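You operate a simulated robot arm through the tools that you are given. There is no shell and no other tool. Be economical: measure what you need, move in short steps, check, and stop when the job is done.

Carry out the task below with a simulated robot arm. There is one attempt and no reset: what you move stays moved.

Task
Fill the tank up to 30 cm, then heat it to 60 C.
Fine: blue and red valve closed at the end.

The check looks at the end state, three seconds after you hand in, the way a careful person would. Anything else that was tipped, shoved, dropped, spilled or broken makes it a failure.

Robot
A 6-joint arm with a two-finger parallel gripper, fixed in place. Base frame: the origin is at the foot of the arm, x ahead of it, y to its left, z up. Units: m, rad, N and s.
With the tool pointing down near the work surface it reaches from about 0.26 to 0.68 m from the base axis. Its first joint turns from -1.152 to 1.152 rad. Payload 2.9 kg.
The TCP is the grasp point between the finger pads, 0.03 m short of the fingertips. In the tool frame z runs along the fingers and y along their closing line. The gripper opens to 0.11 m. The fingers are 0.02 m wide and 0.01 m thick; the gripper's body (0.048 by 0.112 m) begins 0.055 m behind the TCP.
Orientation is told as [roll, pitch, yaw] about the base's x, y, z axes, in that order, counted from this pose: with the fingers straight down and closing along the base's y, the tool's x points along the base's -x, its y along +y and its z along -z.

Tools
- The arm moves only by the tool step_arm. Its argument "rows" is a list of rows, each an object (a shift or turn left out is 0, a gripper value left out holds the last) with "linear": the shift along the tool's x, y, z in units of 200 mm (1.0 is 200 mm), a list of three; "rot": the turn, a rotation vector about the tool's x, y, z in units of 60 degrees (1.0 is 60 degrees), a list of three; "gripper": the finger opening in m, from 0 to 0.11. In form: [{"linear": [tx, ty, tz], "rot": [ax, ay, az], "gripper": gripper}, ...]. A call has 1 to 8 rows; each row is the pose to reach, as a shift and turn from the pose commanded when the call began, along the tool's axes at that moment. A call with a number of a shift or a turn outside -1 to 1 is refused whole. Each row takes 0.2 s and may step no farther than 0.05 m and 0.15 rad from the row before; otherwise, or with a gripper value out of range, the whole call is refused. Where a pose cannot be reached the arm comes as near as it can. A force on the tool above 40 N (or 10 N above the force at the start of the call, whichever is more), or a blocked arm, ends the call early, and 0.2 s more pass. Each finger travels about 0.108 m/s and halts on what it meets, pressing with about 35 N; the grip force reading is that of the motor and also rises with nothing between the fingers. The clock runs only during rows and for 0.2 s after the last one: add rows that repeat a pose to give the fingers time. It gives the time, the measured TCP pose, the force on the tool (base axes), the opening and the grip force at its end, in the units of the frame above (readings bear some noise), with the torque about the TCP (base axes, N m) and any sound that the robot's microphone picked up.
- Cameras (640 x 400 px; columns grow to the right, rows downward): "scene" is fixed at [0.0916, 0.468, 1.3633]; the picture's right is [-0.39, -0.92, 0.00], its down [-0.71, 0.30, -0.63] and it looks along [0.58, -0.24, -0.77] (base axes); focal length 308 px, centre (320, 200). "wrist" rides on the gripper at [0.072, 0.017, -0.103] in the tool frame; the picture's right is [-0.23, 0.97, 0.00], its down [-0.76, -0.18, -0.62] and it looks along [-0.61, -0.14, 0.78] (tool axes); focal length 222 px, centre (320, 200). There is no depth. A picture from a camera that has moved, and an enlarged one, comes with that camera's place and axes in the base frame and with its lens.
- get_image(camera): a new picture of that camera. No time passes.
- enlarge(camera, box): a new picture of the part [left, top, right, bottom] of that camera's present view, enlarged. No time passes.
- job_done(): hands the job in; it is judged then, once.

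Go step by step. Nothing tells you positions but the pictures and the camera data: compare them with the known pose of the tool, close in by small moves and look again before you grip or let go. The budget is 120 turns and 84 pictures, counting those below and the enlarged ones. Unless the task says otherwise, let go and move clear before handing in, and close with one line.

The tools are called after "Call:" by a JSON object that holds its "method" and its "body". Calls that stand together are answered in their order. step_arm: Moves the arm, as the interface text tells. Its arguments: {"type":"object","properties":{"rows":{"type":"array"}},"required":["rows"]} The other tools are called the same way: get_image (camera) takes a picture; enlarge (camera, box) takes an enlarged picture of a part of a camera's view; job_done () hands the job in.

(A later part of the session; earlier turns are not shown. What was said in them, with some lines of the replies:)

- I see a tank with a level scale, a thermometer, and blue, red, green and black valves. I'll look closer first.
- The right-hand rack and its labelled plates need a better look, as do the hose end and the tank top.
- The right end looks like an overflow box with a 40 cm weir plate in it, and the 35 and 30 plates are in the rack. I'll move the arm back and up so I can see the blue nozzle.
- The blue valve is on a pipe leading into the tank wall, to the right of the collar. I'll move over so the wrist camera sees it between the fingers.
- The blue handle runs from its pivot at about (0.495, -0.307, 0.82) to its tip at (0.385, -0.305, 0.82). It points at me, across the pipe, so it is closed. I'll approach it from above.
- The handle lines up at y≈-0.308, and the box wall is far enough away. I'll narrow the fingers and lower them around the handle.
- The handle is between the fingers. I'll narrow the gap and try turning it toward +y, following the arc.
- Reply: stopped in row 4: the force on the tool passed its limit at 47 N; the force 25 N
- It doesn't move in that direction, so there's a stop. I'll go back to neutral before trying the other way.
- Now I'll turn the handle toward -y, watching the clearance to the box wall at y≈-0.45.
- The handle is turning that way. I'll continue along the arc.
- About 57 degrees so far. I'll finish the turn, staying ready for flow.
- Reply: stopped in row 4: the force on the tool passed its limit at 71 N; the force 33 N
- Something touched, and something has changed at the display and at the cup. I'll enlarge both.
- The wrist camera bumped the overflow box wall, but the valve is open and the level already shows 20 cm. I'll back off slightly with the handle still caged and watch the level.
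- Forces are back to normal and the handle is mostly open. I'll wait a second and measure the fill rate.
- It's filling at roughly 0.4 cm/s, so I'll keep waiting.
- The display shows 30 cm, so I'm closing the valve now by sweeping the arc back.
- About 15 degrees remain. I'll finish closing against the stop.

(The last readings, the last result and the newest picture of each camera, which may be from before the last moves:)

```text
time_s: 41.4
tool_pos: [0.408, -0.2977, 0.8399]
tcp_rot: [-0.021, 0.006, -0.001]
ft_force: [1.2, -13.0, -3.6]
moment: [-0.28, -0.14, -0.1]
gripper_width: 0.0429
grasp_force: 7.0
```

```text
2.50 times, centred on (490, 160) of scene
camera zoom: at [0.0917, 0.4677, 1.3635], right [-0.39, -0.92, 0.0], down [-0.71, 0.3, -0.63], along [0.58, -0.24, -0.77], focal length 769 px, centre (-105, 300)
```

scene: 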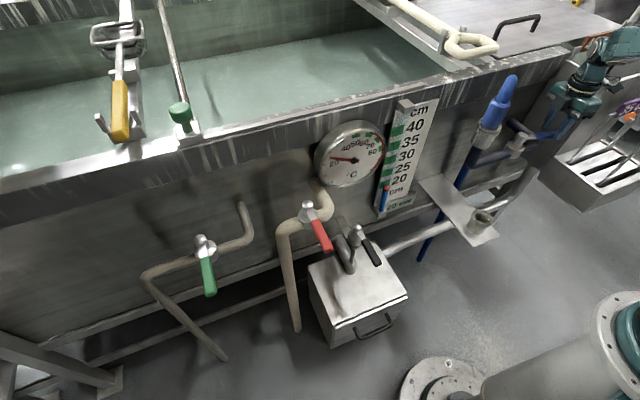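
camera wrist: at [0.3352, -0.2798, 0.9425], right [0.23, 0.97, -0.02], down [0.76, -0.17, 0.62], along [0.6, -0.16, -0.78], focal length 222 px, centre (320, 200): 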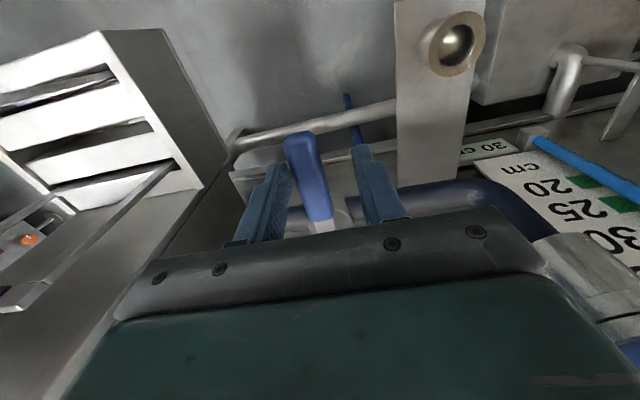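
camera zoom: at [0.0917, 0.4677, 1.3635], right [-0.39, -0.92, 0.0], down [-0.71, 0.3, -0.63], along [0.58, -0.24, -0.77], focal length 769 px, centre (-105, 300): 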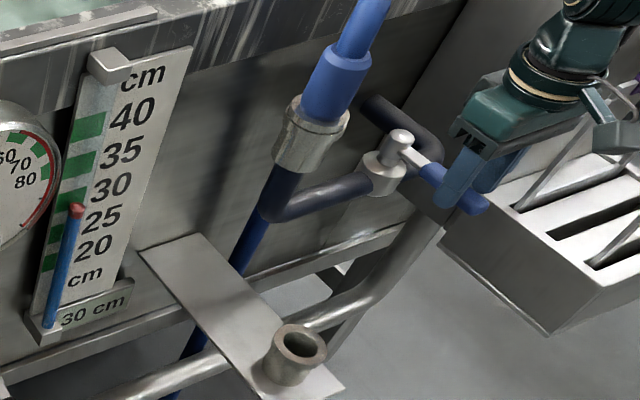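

The handle is hard against its closed stop and the level reads 30 cm. I'll release it, rise, and move over to the red valve, estimated at (0.499, 0.329, 0.82).

Call:
{"method": "step_arm", "body": {"rows": [{"linear": [0, -0.03, 0.0], "gripper": 0.06}, {"linear": [0, -0.03, -0.1], "rot": [0.02, 0.006, 0]}, {"linear": [0, -0.03, -0.3], "rot": [0.02, 0.006, 0]}, {"linear": [0.05, -0.03, -0.5], "rot": [0.02, 0.006, 0]}, {"linear": [0.15, -0.03, -0.7], "rot": [0.02, 0.006, 0]}, {"linear": [0.2, -0.03, -0.9], "rot": [0.02, 0.006, 0]}]}}

Call:
{"method": "step_arm", "body": {"rows": [{"linear": [0, 0.24, 0]}, {"linear": [0, 0.48, 0]}, {"linear": [0, 0.72, 0]}, {"linear": [0, 0.96, 0]}]}}

Call:
{"method": "step_arm", "body": {"rows": [{"linear": [0, 0.24, 0]}, {"linear": [0, 0.48, 0]}, {"linear": [0, 0.72, 0]}, {"linear": [0, 0.96, 0]}]}}

Call:
{"method": "step_arm", "body": {"rows": [{"linear": [0, 0.24, 0]}, {"linear": [0, 0.48, 0]}, {"linear": [0, 0.72, 0]}, {"linear": [0, 0.96, 0]}, {"linear": [0, 0.96, 0]}]}}

Call:
{"method": "get_image", "body": {"camera": "scene"}}

Call:
{"method": "get_image", "body": {"camera": "wrist"}}

```text
time_s: 42.8
tool_pos: [0.3682, -0.2997, 1.0191]
tcp_rot: [-0.037, 0.014, 0.003]
ft_force: [0.5, 0.1, -0.2]
moment: [-0.02, 0.01, 0.02]
gripper_width: 0.06
grasp_force: 0.1
```

```text
time_s: 43.8
tool_pos: [0.3662, -0.1082, 1.0112]
tcp_rot: [-0.035, 0.014, 0.001]
ft_force: [0.7, -0.3, -0.5]
moment: [0.01, 0.0, 0.01]
gripper_width: 0.0598
grasp_force: 0.0
```

```text
time_s: 44.8
tool_pos: [0.3674, 0.085, 1.0045]
tcp_rot: [-0.036, 0.015, 0.002]
ft_force: [-0.1, 0.3, -0.6]
moment: [-0.03, 0.01, 0.01]
gripper_width: 0.06
grasp_force: 0.1
```

```text
time_s: 46.0
tool_pos: [0.3658, 0.2755, 0.9987]
tcp_rot: [-0.036, 0.014, 0.002]
ft_force: [0.5, -0.1, -0.4]
moment: [0.01, -0.01, 0.06]
gripper_width: 0.0599
grasp_force: 0.1
```

```text
39 pictures are left
```

scene: 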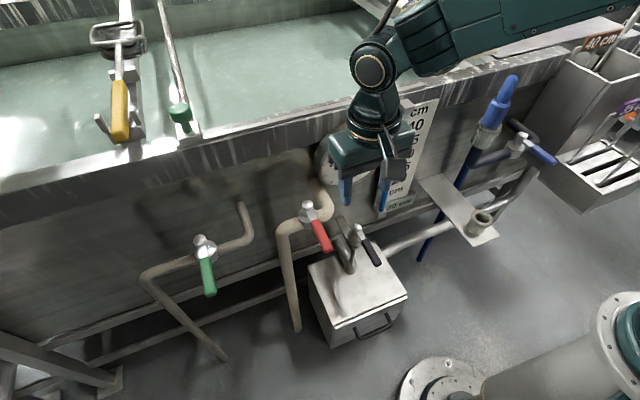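

```text
38 pictures are left
camera wrist: at [0.2948, 0.2962, 1.1019], right [0.22, 0.97, -0.04], down [0.77, -0.15, 0.62], along [0.6, -0.17, -0.78], focal length 222 px, centre (320, 200)
```

wrist: 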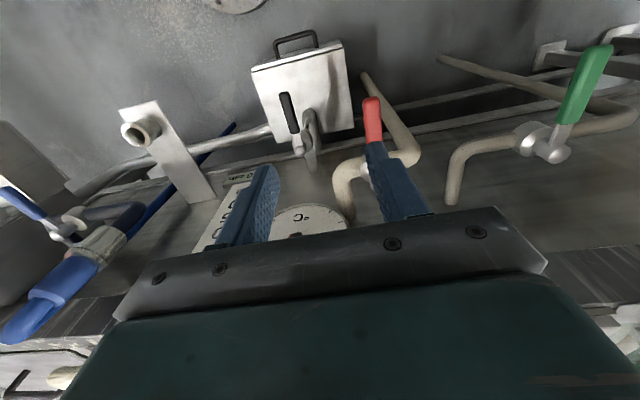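

The red handle is at y≈0.328, with its tip near x=0.38. I'll align above it and straighten the tool.

Call:
{"method": "step_arm", "body": {"rows": [{"linear": [-0.1, 0.131, 0.1], "rot": [-0.034, -0.013, 0]}, {"linear": [-0.195, 0.262, 0.2], "rot": [-0.034, -0.013, 0]}, {"linear": [-0.195, 0.262, 0.3], "rot": [-0.034, -0.013, 0]}, {"linear": [-0.195, 0.262, 0.3], "rot": [-0.034, -0.013, 0]}]}}

Call:
{"method": "get_image", "body": {"camera": "wrist"}}

```text
time_s: 47.0
tool_pos: [0.4034, 0.3246, 0.9344]
tcp_rot: [-0.003, -0.001, 0.006]
ft_force: [0.0, 0.1, -0.3]
moment: [0.02, 0.02, 0.0]
gripper_width: 0.0599
grasp_force: 0.1
```

```text
37 pictures are left
camera wrist: at [0.3321, 0.3415, 1.0377], right [0.22, 0.97, 0.0], down [0.76, -0.17, 0.62], along [0.61, -0.14, -0.78], focal length 222 px, centre (320, 200)
```

wrist: 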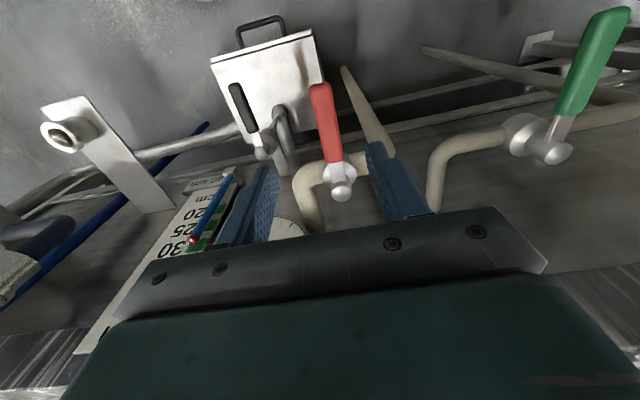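

Aligned; now I'll lower it around the red handle.

Call:
{"method": "step_arm", "body": {"rows": [{"linear": [0, 0.025, 0.12]}, {"linear": [0, 0.025, 0.25]}, {"linear": [0, 0.025, 0.38]}, {"linear": [0, 0.025, 0.49], "gripper": 0.05}, {"linear": [0, 0.025, 0.49], "gripper": 0.036}, {"linear": [0, 0.025, 0.49], "gripper": 0.036}]}}

Call:
{"method": "get_image", "body": {"camera": "wrist"}}

Call:
{"method": "enlarge", "body": {"camera": "scene", "box": [240, 100, 440, 270]}}

```text
time_s: 48.4
tool_pos: [0.405, 0.3302, 0.8382]
tcp_rot: [-0.003, -0.002, 0.003]
ft_force: [0.4, -0.6, 0.4]
moment: [0.03, 0.04, 0.02]
gripper_width: 0.0359
grasp_force: 0.2
```

```text
36 pictures are left
camera wrist: at [0.3322, 0.3461, 0.9408], right [0.22, 0.97, 0.0], down [0.76, -0.17, 0.62], along [0.61, -0.14, -0.78], focal length 222 px, centre (320, 200)
```

wrist: 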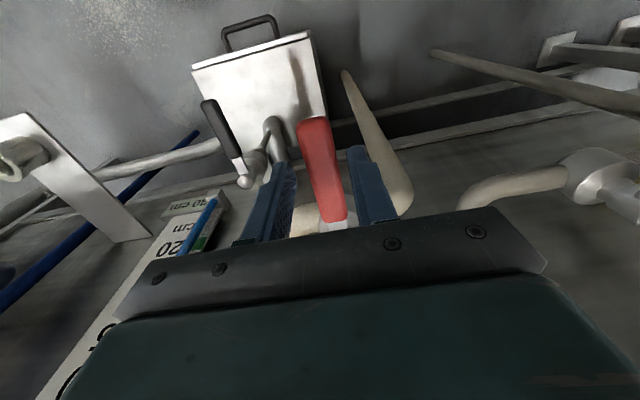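

```text
2.35 times, centred on (340, 185) of scene
camera zoom: at [0.0916, 0.468, 1.3633], right [-0.39, -0.92, 0.0], down [-0.71, 0.3, -0.63], along [0.58, -0.24, -0.77], focal length 724 px, centre (273, 235)
```

zoom: 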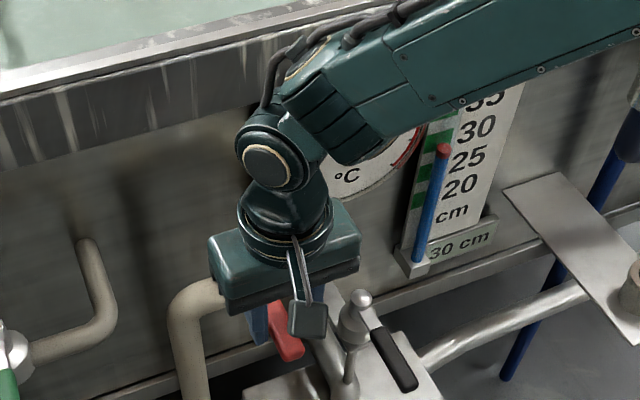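

The handle is caged. I'll test turning it toward -y, the same sense as blue.

Call:
{"method": "step_arm", "body": {"rows": [{"linear": [-0.005, -0.07, 0], "rot": [0, 0, -0.14]}, {"linear": [-0.019, -0.135, 0], "rot": [0, 0, -0.28]}, {"linear": [-0.042, -0.2, 0], "rot": [0, 0, -0.42]}, {"linear": [-0.042, -0.2, 0], "rot": [0, 0, -0.42]}]}}

Call:
{"method": "get_image", "body": {"camera": "scene"}}

```text
time_s: 49.0
tool_pos: [0.4077, 0.3197, 0.8383]
tcp_rot: [0.02, -0.021, 0.26]
ft_force: [-0.9, 25.0, -9.4]
moment: [0.42, -0.31, -0.35]
gripper_width: 0.0477
grasp_force: 11.9
stopped in row 2: the force on the tool passed its limit at 48 N (the readings are from after the stop); the commanded pose is now the measured one
```

```text
34 pictures are left
```

scene: 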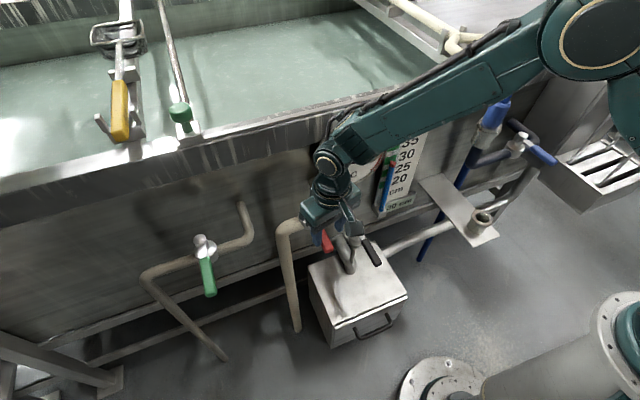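

That is red's stop, so it opens toward +y. I'll return to neutral and then turn that way.

Call:
{"method": "step_arm", "body": {"rows": [{"linear": [0, 0.025, 0], "rot": [0.006, 0.012, 0.124]}, {"linear": [0, 0.051, 0], "rot": [0.013, 0.024, 0.248]}, {"linear": [0, 0.051, 0], "rot": [0.013, 0.024, 0.248]}]}}

Call:
{"method": "step_arm", "body": {"rows": [{"linear": [-0.005, 0.07, 0], "rot": [0, 0, 0.14], "gripper": 0.036}, {"linear": [-0.019, 0.135, 0], "rot": [0, 0, 0.28]}, {"linear": [-0.042, 0.195, 0], "rot": [0, 0, 0.42]}, {"linear": [-0.042, 0.195, 0], "rot": [0, 0, 0.42]}]}}

Call:
{"method": "get_image", "body": {"camera": "scene"}}

```text
time_s: 49.8
tool_pos: [0.4053, 0.3236, 0.8382]
tcp_rot: [-0.001, 0.012, -0.01]
ft_force: [0.3, 0.0, 0.2]
moment: [0.0, -0.01, -0.02]
gripper_width: 0.0359
grasp_force: 0.1
```

```text
time_s: 50.8
tool_pos: [0.415, 0.3636, 0.8383]
tcp_rot: [-0.007, 0.01, -0.448]
ft_force: [-1.5, -1.5, -0.7]
moment: [-0.03, 0.02, 0.04]
gripper_width: 0.037
grasp_force: 0.7
```

```text
33 pictures are left
```

scene: 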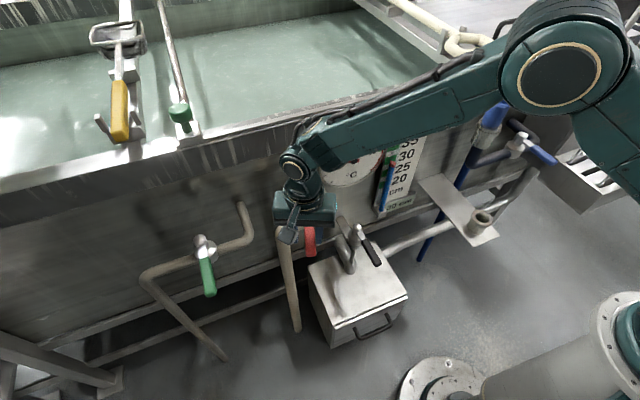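

It turns this way; I'll continue opening.

Call:
{"method": "step_arm", "body": {"rows": [{"linear": [-0.005, 0.08, 0], "rot": [0, 0, 0.14]}, {"linear": [-0.019, 0.145, 0], "rot": [0, 0, 0.28]}, {"linear": [-0.042, 0.205, 0], "rot": [0, 0, 0.42]}, {"linear": [-0.074, 0.26, 0], "rot": [0, 0, 0.56]}, {"linear": [-0.113, 0.31, 0], "rot": [0, 0, 0.7]}, {"linear": [-0.113, 0.31, 0], "rot": [0, 0, 0.7]}]}}

Call:
{"method": "get_image", "body": {"camera": "scene"}}

```text
time_s: 52.2
tool_pos: [0.4616, 0.4091, 0.839]
tcp_rot: [-0.012, 0.008, -1.181]
ft_force: [-0.5, 0.0, 0.6]
moment: [0.01, 0.06, 0.02]
gripper_width: 0.0366
grasp_force: 0.6
```

```text
32 pictures are left
```

scene: 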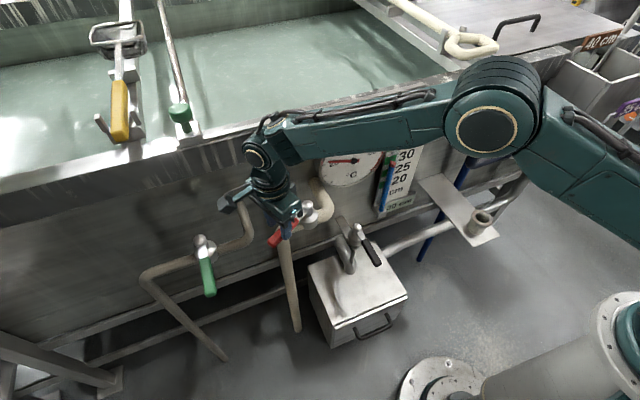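

Call:
{"method": "enlarge", "body": {"camera": "scene", "box": [300, 120, 420, 220]}}

Call:
{"method": "get_image", "body": {"camera": "wrist"}}

```text
4.00 times, centred on (360, 170) of scene
camera zoom: at [0.0916, 0.468, 1.3634], right [-0.39, -0.92, 0.0], down [-0.71, 0.3, -0.63], along [0.58, -0.24, -0.77], focal length 1230 px, centre (160, 320)
```

zoom: 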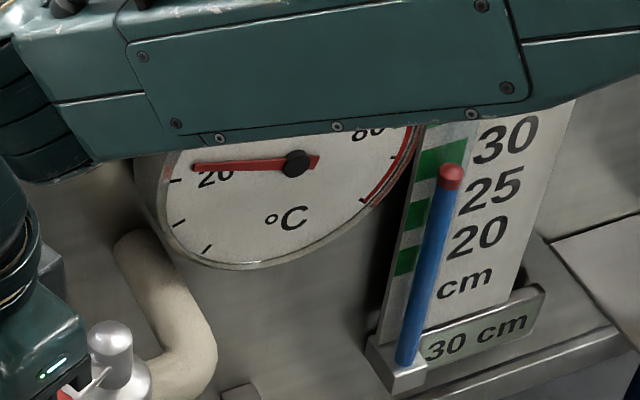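

```text
30 pictures are left
camera wrist: at [0.4515, 0.4825, 0.942], right [0.99, 0.16, -0.01], down [0.13, -0.77, 0.62], along [0.09, -0.61, -0.78], focal length 222 px, centre (320, 200)
```

wrist: 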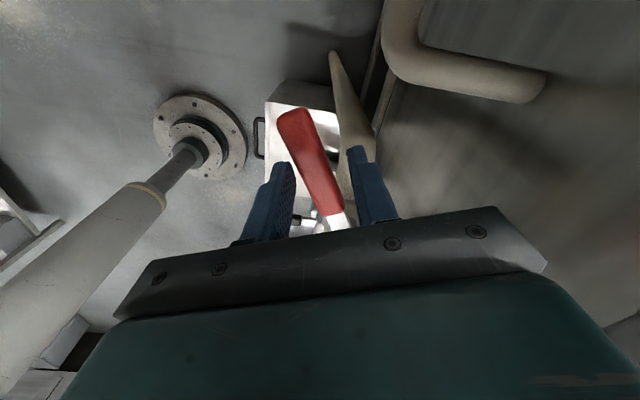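

The valve is mostly open. I'll wait and see whether the needle moves and how fast.

Call:
{"method": "step_arm", "body": {"rows": [{}, {}, {}, {}, {}, {}, {}, {}]}}

Call:
{"method": "step_arm", "body": {"rows": [{}, {}, {}, {}, {}, {}, {}, {}]}}

Call:
{"method": "enlarge", "body": {"camera": "scene", "box": [300, 120, 420, 220]}}

```text
time_s: 54.0
tool_pos: [0.4616, 0.4092, 0.838]
tcp_rot: [-0.01, 0.006, -1.181]
ft_force: [-1.2, 1.0, -0.4]
moment: [0.0, 0.01, 0.0]
gripper_width: 0.036
grasp_force: 0.1
```

```text
time_s: 55.8
tool_pos: [0.461, 0.4086, 0.838]
tcp_rot: [-0.01, 0.005, -1.179]
ft_force: [0.2, 0.1, -1.0]
moment: [0.03, 0.02, 0.01]
gripper_width: 0.036
grasp_force: 0.0
```

```text
4.00 times, centred on (360, 170) of scene
camera zoom: at [0.0916, 0.468, 1.3633], right [-0.39, -0.92, 0.0], down [-0.71, 0.3, -0.63], along [0.58, -0.24, -0.77], focal length 1230 px, centre (160, 320)
```

zoom: 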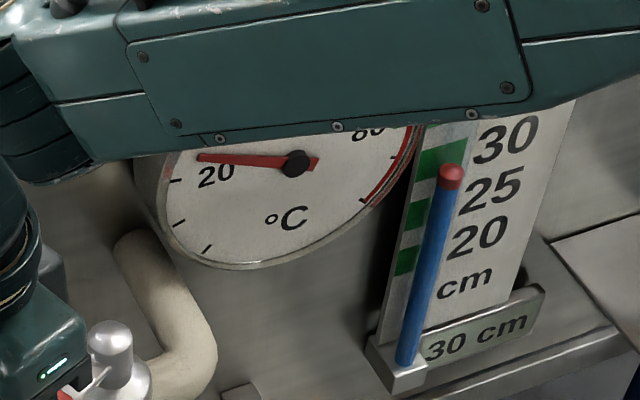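

The temperature is rising at roughly 0.6 °C/s. I'll open the valve a bit further, then wait.

Call:
{"method": "step_arm", "body": {"rows": [{"linear": [-0.005, 0.064, 0], "rot": [0, 0, 0.14]}, {"linear": [-0.019, 0.127, 0], "rot": [0, 0, 0.26]}, {"linear": [-0.019, 0.127, 0], "rot": [0, 0, 0.26]}, {"linear": [-0.019, 0.127, 0], "rot": [0, 0, 0.26]}]}}

Call:
{"method": "get_image", "body": {"camera": "scene"}}

```text
time_s: 56.8
tool_pos: [0.4859, 0.4163, 0.8377]
tcp_rot: [-0.012, 0.003, -1.452]
ft_force: [-0.2, -0.2, -1.5]
moment: [-0.02, 0.05, -0.01]
gripper_width: 0.0368
grasp_force: 0.1
```

```text
28 pictures are left
```

scene: 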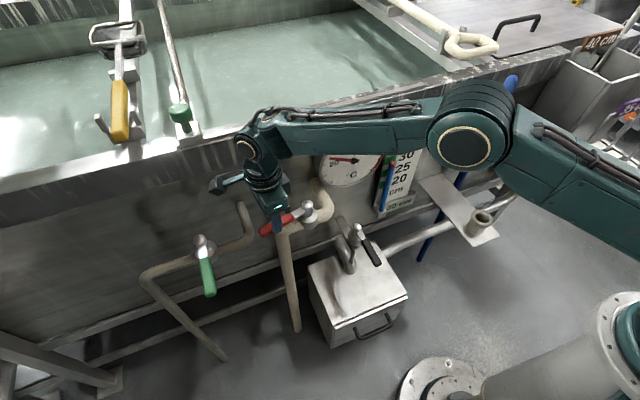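

The valve is nearly fully open. I'll lift straight off the handle to clear the view of the gauge, so I can drop back down when needed.

Call:
{"method": "step_arm", "body": {"rows": [{"gripper": 0.05}, {"linear": [0, 0, -0.2], "gripper": 0.05}, {"linear": [0, 0, -0.42]}, {"linear": [0, 0, -0.64]}, {"linear": [0, 0, -0.64]}]}}

Call:
{"method": "get_image", "body": {"camera": "scene"}}

```text
time_s: 58.0
tool_pos: [0.4884, 0.4157, 0.9655]
tcp_rot: [-0.013, 0.002, -1.452]
ft_force: [0.0, -1.0, -0.7]
moment: [-0.02, 0.0, -0.01]
gripper_width: 0.05
grasp_force: 0.1
```

```text
27 pictures are left
```

scene: 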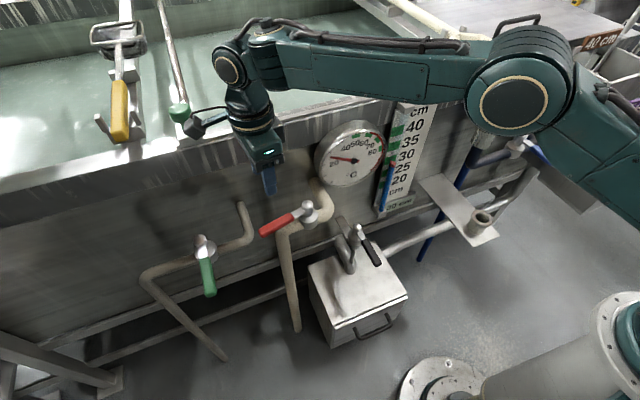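

The gauge is now fully visible. I'll wait and sample the temperature.

Call:
{"method": "step_arm", "body": {"rows": [{}, {}, {}, {}, {}, {}, {}, {}]}}

Call:
{"method": "step_arm", "body": {"rows": [{}, {}, {}, {}, {}, {}, {}, {}]}}

Call:
{"method": "step_arm", "body": {"rows": [{}, {}, {}, {}, {}, {}, {}, {}]}}

Call:
{"method": "step_arm", "body": {"rows": [{}, {}, {}, {}, {}, {}, {}, {}]}}

Call:
{"method": "step_arm", "body": {"rows": [{}, {}, {}, {}, {}, {}, {}, {}]}}

Call:
{"method": "enlarge", "body": {"camera": "scene", "box": [300, 110, 440, 220]}}

```text
time_s: 59.8
tool_pos: [0.4895, 0.4167, 0.967]
tcp_rot: [-0.013, -0.001, -1.451]
ft_force: [0.0, -0.7, -0.4]
moment: [0.02, -0.02, -0.02]
gripper_width: 0.05
grasp_force: 0.1
```

```text
time_s: 61.6
tool_pos: [0.4881, 0.4159, 0.9659]
tcp_rot: [-0.012, 0.001, -1.453]
ft_force: [0.0, -0.1, 0.1]
moment: [0.03, 0.0, 0.01]
gripper_width: 0.05
grasp_force: 0.0
```

```text
time_s: 63.4
tool_pos: [0.4885, 0.4165, 0.9647]
tcp_rot: [-0.013, 0.001, -1.452]
ft_force: [-0.1, -0.6, 0.0]
moment: [0.0, -0.02, -0.01]
gripper_width: 0.0499
grasp_force: 0.0
```

```text
time_s: 65.2
tool_pos: [0.4891, 0.4159, 0.9662]
tcp_rot: [-0.011, 0.002, -1.451]
ft_force: [-0.7, -0.5, -0.9]
moment: [0.02, 0.02, 0.0]
gripper_width: 0.05
grasp_force: 0.1
```

```text
time_s: 67.0
tool_pos: [0.489, 0.4159, 0.9647]
tcp_rot: [-0.011, 0.002, -1.453]
ft_force: [0.0, -0.4, 0.3]
moment: [0.0, 0.0, 0.01]
gripper_width: 0.05
grasp_force: 0.1
```

```text
3.64 times, centred on (370, 165) of scene
camera zoom: at [0.0916, 0.468, 1.3633], right [-0.39, -0.92, 0.0], down [-0.71, 0.3, -0.63], along [0.58, -0.24, -0.77], focal length 1118 px, centre (138, 327)
```

zoom: 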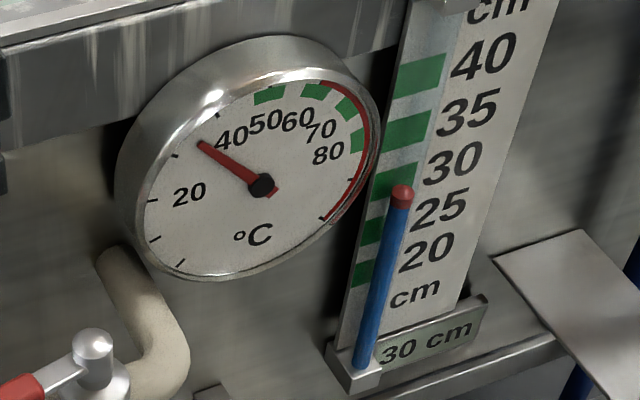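

It reads about 35 °C and is rising at around 1.1 °C/s. I'll wait about 9 s more.

Call:
{"method": "step_arm", "body": {"rows": [{}, {}, {}, {}, {}, {}, {}, {}]}}

Call:
{"method": "step_arm", "body": {"rows": [{}, {}, {}, {}, {}, {}, {}, {}]}}

Call:
{"method": "step_arm", "body": {"rows": [{}, {}, {}, {}, {}, {}, {}, {}]}}

Call:
{"method": "step_arm", "body": {"rows": [{}, {}, {}, {}, {}, {}, {}, {}]}}

Call:
{"method": "enlarge", "body": {"camera": "scene", "box": [300, 110, 440, 220]}}

```text
time_s: 68.8
tool_pos: [0.4891, 0.4155, 0.9655]
tcp_rot: [-0.013, 0.002, -1.451]
ft_force: [0.0, 0.0, 0.7]
moment: [0.02, -0.01, 0.03]
gripper_width: 0.0502
grasp_force: 0.1
```

```text
time_s: 70.6
tool_pos: [0.4882, 0.4162, 0.9643]
tcp_rot: [-0.013, 0.003, -1.451]
ft_force: [0.2, 0.2, 0.4]
moment: [-0.01, -0.01, -0.01]
gripper_width: 0.05
grasp_force: 0.0
```

```text
time_s: 72.4
tool_pos: [0.4888, 0.416, 0.9652]
tcp_rot: [-0.013, 0.002, -1.453]
ft_force: [0.1, 0.5, -0.2]
moment: [-0.01, 0.03, 0.02]
gripper_width: 0.0502
grasp_force: 0.1
```

```text
time_s: 74.2
tool_pos: [0.4889, 0.4148, 0.9668]
tcp_rot: [-0.012, 0.001, -1.453]
ft_force: [0.0, -0.5, 0.6]
moment: [-0.03, -0.01, 0.0]
gripper_width: 0.0501
grasp_force: 0.1
```

```text
3.64 times, centred on (370, 165) of scene
camera zoom: at [0.0916, 0.468, 1.3633], right [-0.39, -0.92, 0.0], down [-0.71, 0.3, -0.63], along [0.58, -0.24, -0.77], focal length 1118 px, centre (138, 327)
```

zoom: 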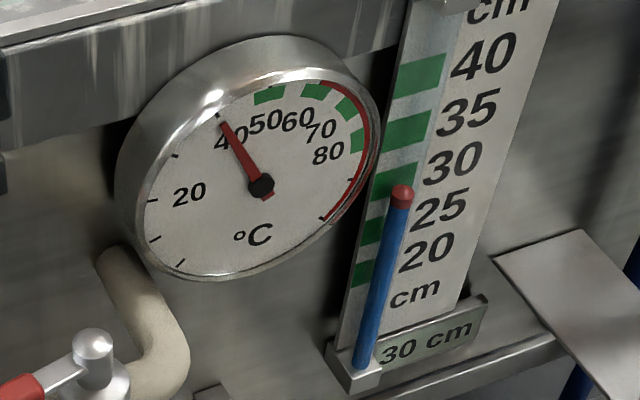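

It's now about 41–42 °C at roughly 0.9 °C/s, so I'll keep waiting.

Call:
{"method": "step_arm", "body": {"rows": [{}, {}, {}, {}, {}, {}, {}, {}]}}

Call:
{"method": "step_arm", "body": {"rows": [{}, {}, {}, {}, {}, {}, {}, {}]}}

Call:
{"method": "step_arm", "body": {"rows": [{}, {}, {}, {}, {}, {}, {}, {}]}}

Call:
{"method": "step_arm", "body": {"rows": [{}, {}, {}, {}, {}, {}, {}, {}]}}

Call:
{"method": "step_arm", "body": {"rows": [{}, {}, {}, {}, {}, {}, {}, {}]}}

Call:
{"method": "enlarge", "body": {"camera": "scene", "box": [300, 110, 440, 220]}}

Call:
{"method": "get_image", "body": {"camera": "wrist"}}

```text
time_s: 76.0
tool_pos: [0.4891, 0.4156, 0.9655]
tcp_rot: [-0.012, 0.002, -1.452]
ft_force: [-1.0, 0.6, 0.0]
moment: [-0.01, -0.01, -0.01]
gripper_width: 0.0503
grasp_force: 0.0
```

```text
time_s: 77.8
tool_pos: [0.4882, 0.4156, 0.9658]
tcp_rot: [-0.013, 0.001, -1.452]
ft_force: [-0.2, 0.7, 0.0]
moment: [0.02, -0.03, 0.02]
gripper_width: 0.05
grasp_force: 0.1
```

```text
time_s: 79.6
tool_pos: [0.489, 0.415, 0.9667]
tcp_rot: [-0.012, 0.001, -1.452]
ft_force: [0.8, -0.4, -1.3]
moment: [0.02, 0.0, 0.04]
gripper_width: 0.05
grasp_force: 0.0
```

```text
time_s: 81.4
tool_pos: [0.4886, 0.4152, 0.9651]
tcp_rot: [-0.015, 0.002, -1.452]
ft_force: [-0.4, 0.5, 0.0]
moment: [-0.02, -0.01, -0.01]
gripper_width: 0.0501
grasp_force: 0.1
```

```text
time_s: 83.2
tool_pos: [0.4886, 0.4158, 0.9664]
tcp_rot: [-0.011, 0.0, -1.453]
ft_force: [-0.6, 0.0, 0.0]
moment: [-0.01, 0.01, -0.01]
gripper_width: 0.0501
grasp_force: 0.1
```

```text
3.64 times, centred on (370, 165) of scene
camera zoom: at [0.0916, 0.468, 1.3633], right [-0.39, -0.92, 0.0], down [-0.71, 0.3, -0.63], along [0.58, -0.24, -0.77], focal length 1118 px, centre (138, 327)
```

zoom: 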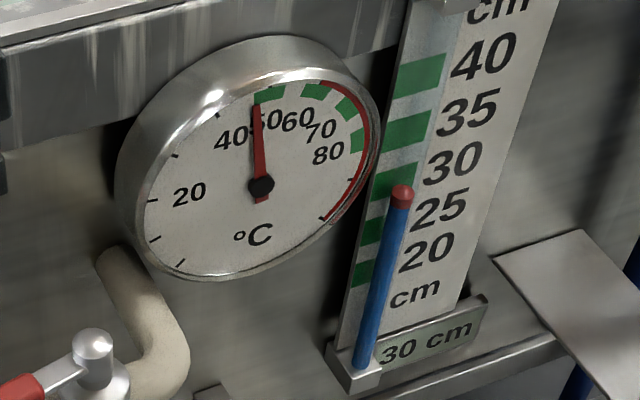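

```text
23 pictures are left
camera wrist: at [0.4987, 0.4894, 1.0687], right [0.99, -0.11, -0.01], down [-0.08, -0.78, 0.62], along [-0.08, -0.62, -0.78], focal length 222 px, centre (320, 200)
```

wrist: 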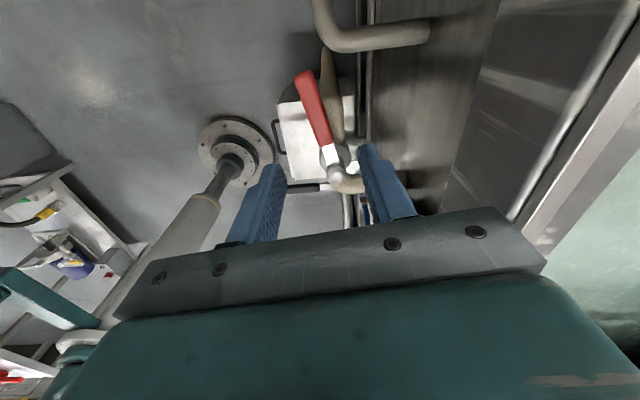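

It reads about 48 °C at roughly 0.75 °C/s. The handle sits about 80 degrees round, so I'll align over it while waiting.

Call:
{"method": "step_arm", "body": {"rows": [{"linear": [0.005, -0.047, 0], "rot": [0, 0, -0.059]}, {"linear": [0.005, -0.047, 0], "rot": [0, 0, -0.059]}, {"linear": [0.005, -0.047, 0], "rot": [0, 0, -0.059]}]}}

Call:
{"method": "step_arm", "body": {"rows": [{}, {}, {}, {}, {}, {}, {}, {}]}}

Call:
{"method": "step_arm", "body": {"rows": [{}, {}, {}, {}, {}, {}, {}, {}]}}

Call:
{"method": "step_arm", "body": {"rows": [{}, {}, {}, {}, {}, {}, {}, {}]}}

Call:
{"method": "step_arm", "body": {"rows": [{}, {}, {}, {}, {}, {}, {}, {}]}}

Call:
{"method": "enlarge", "body": {"camera": "scene", "box": [300, 110, 440, 220]}}

```text
time_s: 84.0
tool_pos: [0.4797, 0.4161, 0.966]
tcp_rot: [-0.011, 0.002, -1.391]
ft_force: [0.4, 0.0, 0.3]
moment: [-0.02, 0.0, -0.02]
gripper_width: 0.0503
grasp_force: 0.1
```

```text
time_s: 85.8
tool_pos: [0.478, 0.4164, 0.9651]
tcp_rot: [-0.011, 0.002, -1.39]
ft_force: [0.5, -0.2, -0.9]
moment: [-0.01, -0.01, 0.01]
gripper_width: 0.0498
grasp_force: 0.1
```

```text
time_s: 87.6
tool_pos: [0.48, 0.4151, 0.9664]
tcp_rot: [-0.011, 0.003, -1.39]
ft_force: [0.3, -1.1, 0.5]
moment: [-0.01, -0.03, 0.01]
gripper_width: 0.0501
grasp_force: 0.0
```

```text
time_s: 89.4
tool_pos: [0.4803, 0.4157, 0.966]
tcp_rot: [-0.01, 0.001, -1.389]
ft_force: [0.3, 0.5, 0.6]
moment: [-0.01, 0.0, 0.02]
gripper_width: 0.0503
grasp_force: 0.1
```

```text
time_s: 91.2
tool_pos: [0.4792, 0.416, 0.966]
tcp_rot: [-0.011, 0.002, -1.389]
ft_force: [0.5, -0.1, 0.6]
moment: [-0.01, 0.02, 0.01]
gripper_width: 0.0501
grasp_force: 0.1
```

```text
3.64 times, centred on (370, 165) of scene
camera zoom: at [0.0916, 0.468, 1.3633], right [-0.39, -0.92, 0.0], down [-0.71, 0.3, -0.63], along [0.58, -0.24, -0.77], focal length 1118 px, centre (138, 327)
```

zoom: 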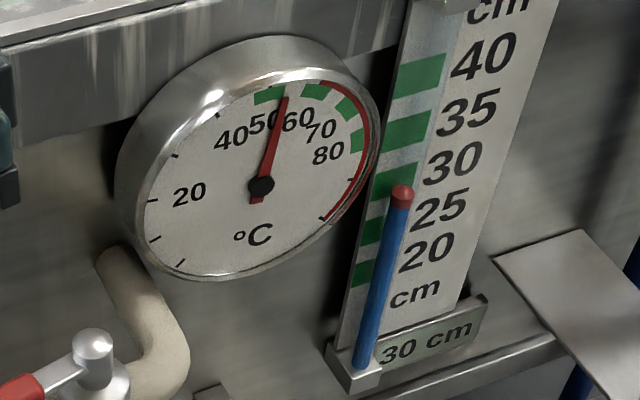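

About 53.5 °C. I'll wait about 5 more seconds.

Call:
{"method": "step_arm", "body": {"rows": [{}, {}, {}, {}, {}, {}, {}, {}]}}

Call:
{"method": "step_arm", "body": {"rows": [{}, {}, {}, {}, {}, {}, {}, {}]}}

Call:
{"method": "step_arm", "body": {"rows": [{}, {}, {}, {}, {}]}}

Call:
{"method": "enlarge", "body": {"camera": "scene", "box": [310, 110, 400, 200]}}

```text
time_s: 93.0
tool_pos: [0.4788, 0.415, 0.9651]
tcp_rot: [-0.011, 0.001, -1.389]
ft_force: [-0.6, -0.5, -0.2]
moment: [-0.01, 0.04, -0.03]
gripper_width: 0.0502
grasp_force: 0.1
```

```text
time_s: 94.8
tool_pos: [0.4798, 0.4155, 0.9657]
tcp_rot: [-0.011, 0.001, -1.389]
ft_force: [0.0, -0.5, 0.2]
moment: [0.03, -0.03, -0.02]
gripper_width: 0.0502
grasp_force: 0.1
```

```text
time_s: 96.0
tool_pos: [0.4788, 0.4161, 0.966]
tcp_rot: [-0.01, 0.001, -1.39]
ft_force: [0.0, -0.2, -0.9]
moment: [0.02, 0.02, 0.01]
gripper_width: 0.0503
grasp_force: 0.0
```

```text
4.44 times, centred on (355, 155) of scene
camera zoom: at [0.0916, 0.468, 1.3633], right [-0.39, -0.92, 0.0], down [-0.71, 0.3, -0.63], along [0.58, -0.24, -0.77], focal length 1367 px, centre (164, 400)
```

zoom: 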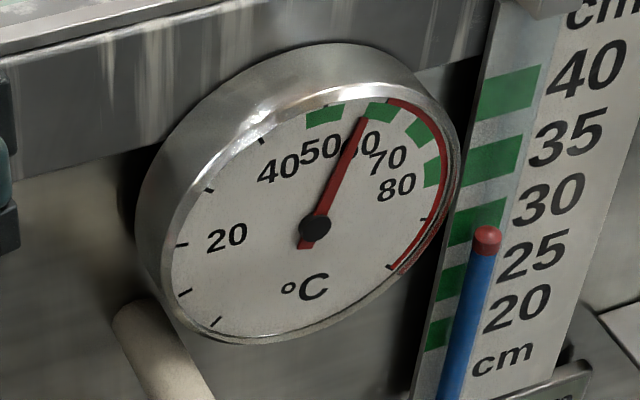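

About 57 °C, so I'm descending onto the handle now.

Call:
{"method": "step_arm", "body": {"rows": [{"linear": [0, 0, 0.24]}, {"linear": [0, 0, 0.48]}, {"linear": [0, 0, 0.64]}, {"linear": [0, 0, 0.64], "gripper": 0.036}, {"linear": [0, 0, 0.64], "gripper": 0.036}]}}

Call:
{"method": "get_image", "body": {"camera": "wrist"}}

Call:
{"method": "enlarge", "body": {"camera": "scene", "box": [310, 110, 400, 200]}}

```text
time_s: 97.2
tool_pos: [0.4775, 0.4161, 0.8391]
tcp_rot: [-0.008, 0.003, -1.389]
ft_force: [-0.3, -0.8, 0.4]
moment: [-0.02, 0.0, 0.02]
gripper_width: 0.0361
grasp_force: 0.0
```

```text
20 pictures are left
camera wrist: at [0.4828, 0.4896, 0.9419], right [1.0, -0.05, -0.01], down [-0.03, -0.78, 0.62], along [-0.04, -0.62, -0.78], focal length 222 px, centre (320, 200)
```

wrist: 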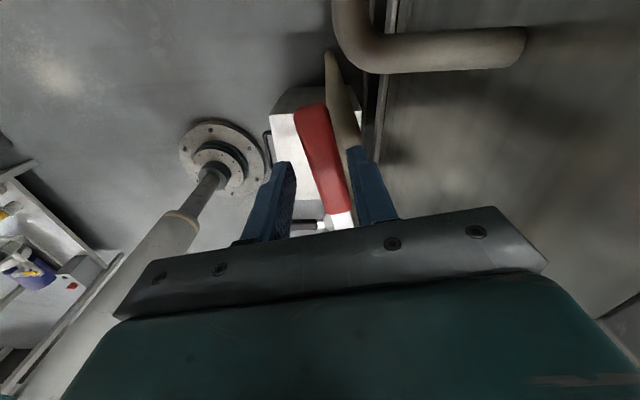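

```text
4.44 times, centred on (355, 155) of scene
camera zoom: at [0.0916, 0.468, 1.3633], right [-0.39, -0.92, 0.0], down [-0.71, 0.3, -0.63], along [0.58, -0.24, -0.77], focal length 1367 px, centre (164, 400)
```

zoom: 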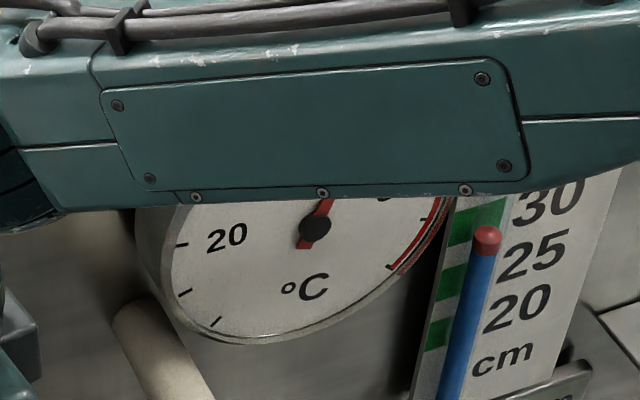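

Caged at about 58 °C. I'll wait one more second and then sweep the valve closed.

Call:
{"method": "step_arm", "body": {"rows": [{}, {}, {}, {}]}}

Call:
{"method": "step_arm", "body": {"rows": [{"linear": [-0.005, -0.064, 0], "rot": [0, 0, -0.14]}, {"linear": [-0.019, -0.127, 0], "rot": [0, 0, -0.28]}, {"linear": [-0.042, -0.187, 0], "rot": [0, 0, -0.42]}, {"linear": [-0.074, -0.243, 0], "rot": [0, 0, -0.56]}, {"linear": [-0.113, -0.294, 0], "rot": [0, 0, -0.7]}, {"linear": [-0.16, -0.339, 0], "rot": [0, 0, -0.84]}, {"linear": [-0.212, -0.376, 0], "rot": [0, 0, -0.98]}, {"linear": [-0.27, -0.406, 0], "rot": [0, 0, -1.0]}]}}

Call:
{"method": "get_image", "body": {"camera": "wrist"}}

```text
time_s: 98.2
tool_pos: [0.4772, 0.4164, 0.8398]
tcp_rot: [-0.011, 0.002, -1.389]
ft_force: [-0.6, 0.1, 0.8]
moment: [0.01, 0.02, -0.04]
gripper_width: 0.0356
grasp_force: 0.0
```

```text
time_s: 100.0
tool_pos: [0.4071, 0.3474, 0.8385]
tcp_rot: [-0.003, 0.01, -0.342]
ft_force: [-0.2, 3.0, 0.4]
moment: [0.08, 0.03, 0.04]
gripper_width: 0.0373
grasp_force: 0.8
```

```text
18 pictures are left
camera wrist: at [0.3455, 0.3878, 0.9428], right [0.54, 0.84, -0.01], down [0.67, -0.42, 0.62], along [0.52, -0.34, -0.79], focal length 222 px, centre (320, 200)
```

wrist: 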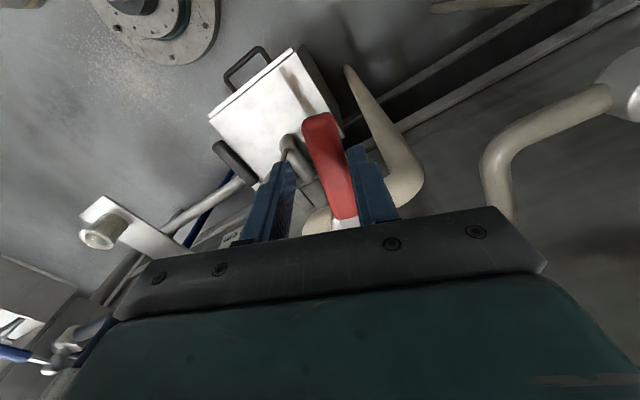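

Nearly closed. I'll finish against the stop.

Call:
{"method": "step_arm", "body": {"rows": [{"linear": [-0.012, -0.05, 0], "rot": [0, 0, -0.13]}, {"linear": [-0.024, -0.1, 0], "rot": [0, 0, -0.26]}, {"linear": [-0.037, -0.133, 0], "rot": [0, 0, -0.327]}, {"linear": [-0.037, -0.133, 0], "rot": [0, 0, -0.327]}]}}

Call:
{"method": "get_image", "body": {"camera": "wrist"}}

```text
time_s: 101.0
tool_pos: [0.4047, 0.3207, 0.8388]
tcp_rot: [0.002, 0.011, 0.001]
ft_force: [1.4, 7.7, -0.3]
moment: [0.18, -0.1, -0.08]
gripper_width: 0.0393
grasp_force: 3.8
```

```text
17 pictures are left
camera wrist: at [0.3342, 0.3375, 0.9432], right [0.23, 0.97, 0.0], down [0.77, -0.18, 0.61], along [0.6, -0.14, -0.79], focal length 222 px, centre (320, 200)
```

wrist: 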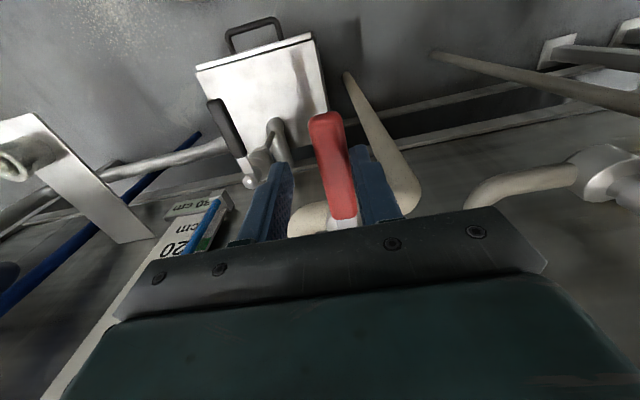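

Red is at its stop. I'll release, rise and pull back so I can read the gauge.

Call:
{"method": "step_arm", "body": {"rows": [{"linear": [0, 0.03, 0], "gripper": 0.06}, {"linear": [0, 0.03, -0.1]}, {"linear": [0, 0.03, -0.3]}, {"linear": [0.1, 0.05, -0.5]}, {"linear": [0.15, 0.1, -0.7]}, {"linear": [0.15, 0.1, -0.9]}]}}

Call:
{"method": "get_image", "body": {"camera": "scene"}}

Call:
{"method": "enlarge", "body": {"camera": "scene", "box": [310, 110, 400, 200]}}

```text
time_s: 102.4
tool_pos: [0.3766, 0.342, 1.0187]
tcp_rot: [0.002, 0.012, 0.001]
ft_force: [-0.6, 0.2, 0.1]
moment: [-0.01, 0.04, -0.01]
gripper_width: 0.0599
grasp_force: 0.1
```

```text
16 pictures are left
```

scene: 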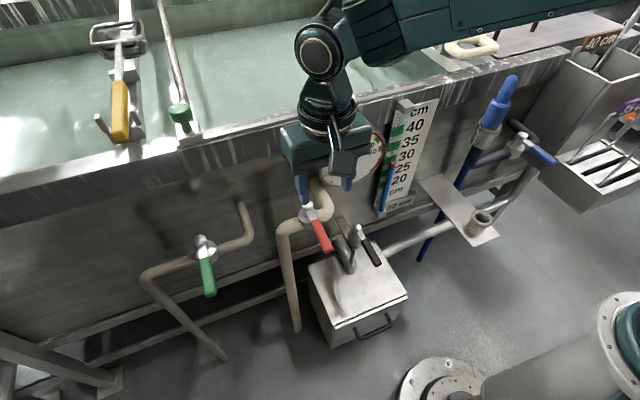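

```text
4.44 times, centred on (355, 155) of scene
camera zoom: at [0.0916, 0.468, 1.3634], right [-0.39, -0.92, 0.0], down [-0.71, 0.3, -0.63], along [0.58, -0.24, -0.77], focal length 1367 px, centre (164, 400)
```

zoom: 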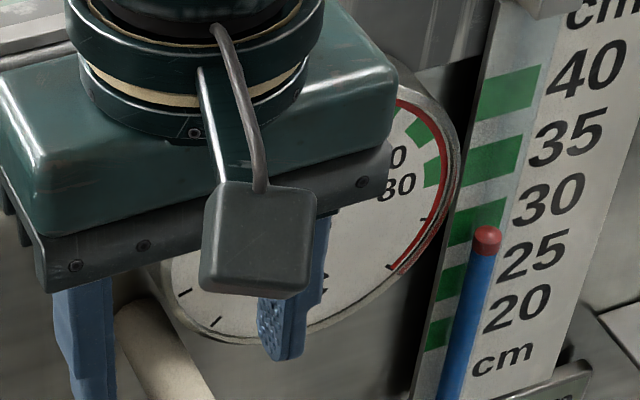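

Red is back in the closed pose, but the gripper hides the gauge. I'll move it to the left.

Call:
{"method": "step_arm", "body": {"rows": [{"linear": [0.1, 0.2, -0.05]}, {"linear": [0.15, 0.4, -0.1]}, {"linear": [0.2, 0.6, -0.1]}, {"linear": [0.2, 0.6, -0.1]}]}}

Call:
{"method": "enlarge", "body": {"camera": "scene", "box": [300, 110, 440, 220]}}

```text
time_s: 103.4
tool_pos: [0.3375, 0.4605, 1.0405]
tcp_rot: [0.0, 0.012, 0.0]
ft_force: [0.2, 0.2, 0.1]
moment: [-0.04, -0.02, 0.01]
gripper_width: 0.0598
grasp_force: 0.1
```

```text
3.64 times, centred on (370, 165) of scene
camera zoom: at [0.0916, 0.4681, 1.3633], right [-0.39, -0.92, 0.0], down [-0.71, 0.3, -0.63], along [0.58, -0.24, -0.77], focal length 1118 px, centre (138, 327)
```

zoom: 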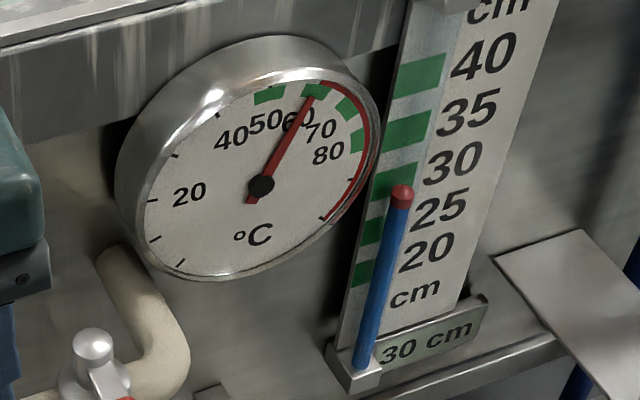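

The needle is in the middle of the 60 mark and the level is 30 cm. I'll check that both hold steady and that both valves are shut.

Call:
{"method": "step_arm", "body": {"rows": [{}, {}, {}, {}, {}, {}, {}, {}]}}

Call:
{"method": "step_arm", "body": {"rows": [{}, {}, {}, {}, {}, {}, {}, {}]}}

Call:
{"method": "step_arm", "body": {"rows": [{}, {}, {}, {}, {}, {}, {}, {}]}}

Call:
{"method": "enlarge", "body": {"camera": "scene", "box": [300, 110, 440, 220]}}

Call:
{"method": "get_image", "body": {"camera": "scene"}}

```text
time_s: 105.2
tool_pos: [0.3376, 0.4608, 1.0397]
tcp_rot: [0.0, 0.011, 0.0]
ft_force: [0.6, 0.2, 0.3]
moment: [-0.03, -0.03, -0.01]
gripper_width: 0.0602
grasp_force: 0.1
```

```text
time_s: 107.0
tool_pos: [0.3367, 0.4612, 1.0407]
tcp_rot: [0.001, 0.013, -0.001]
ft_force: [0.3, 0.4, 0.8]
moment: [-0.01, -0.01, 0.0]
gripper_width: 0.0601
grasp_force: 0.0
```

```text
time_s: 108.8
tool_pos: [0.3372, 0.4612, 1.0405]
tcp_rot: [0.001, 0.012, 0.0]
ft_force: [-0.2, 0.3, 1.0]
moment: [-0.02, -0.01, 0.0]
gripper_width: 0.0603
grasp_force: 0.1
```

```text
3.64 times, centred on (370, 165) of scene
camera zoom: at [0.0916, 0.468, 1.3633], right [-0.39, -0.92, 0.0], down [-0.71, 0.3, -0.63], along [0.58, -0.24, -0.77], focal length 1118 px, centre (138, 327)
```

zoom: 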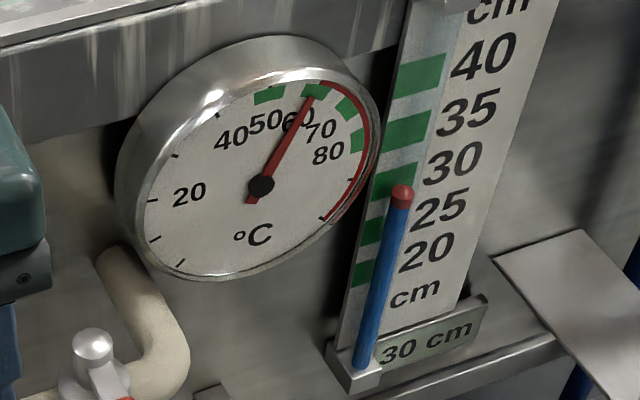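

```text
12 pictures are left
```

scene: 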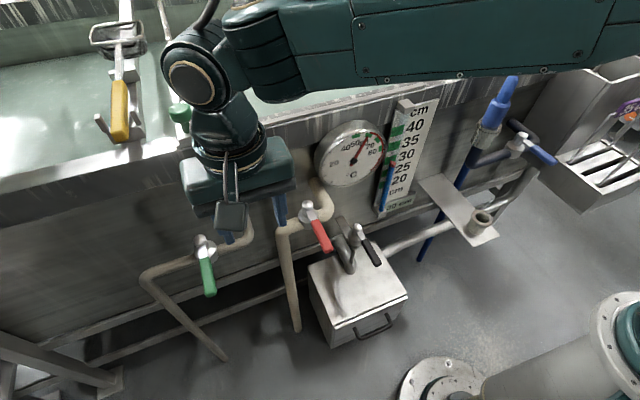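

The level holds at 30 cm and the needle at 60 °C. Both valves are back at their closed positions and the arm is clear, so I'm handing in.

Call:
{"method": "job_done", "body": {}}

```text
The job is handed in.
```

The tank is filled to 30 cm and heated to 60 °C, the blue and red valves are closed, and nothing looked tipped or spilled; the wrist camera bumped the overflow box wall once while I was opening the blue valve.
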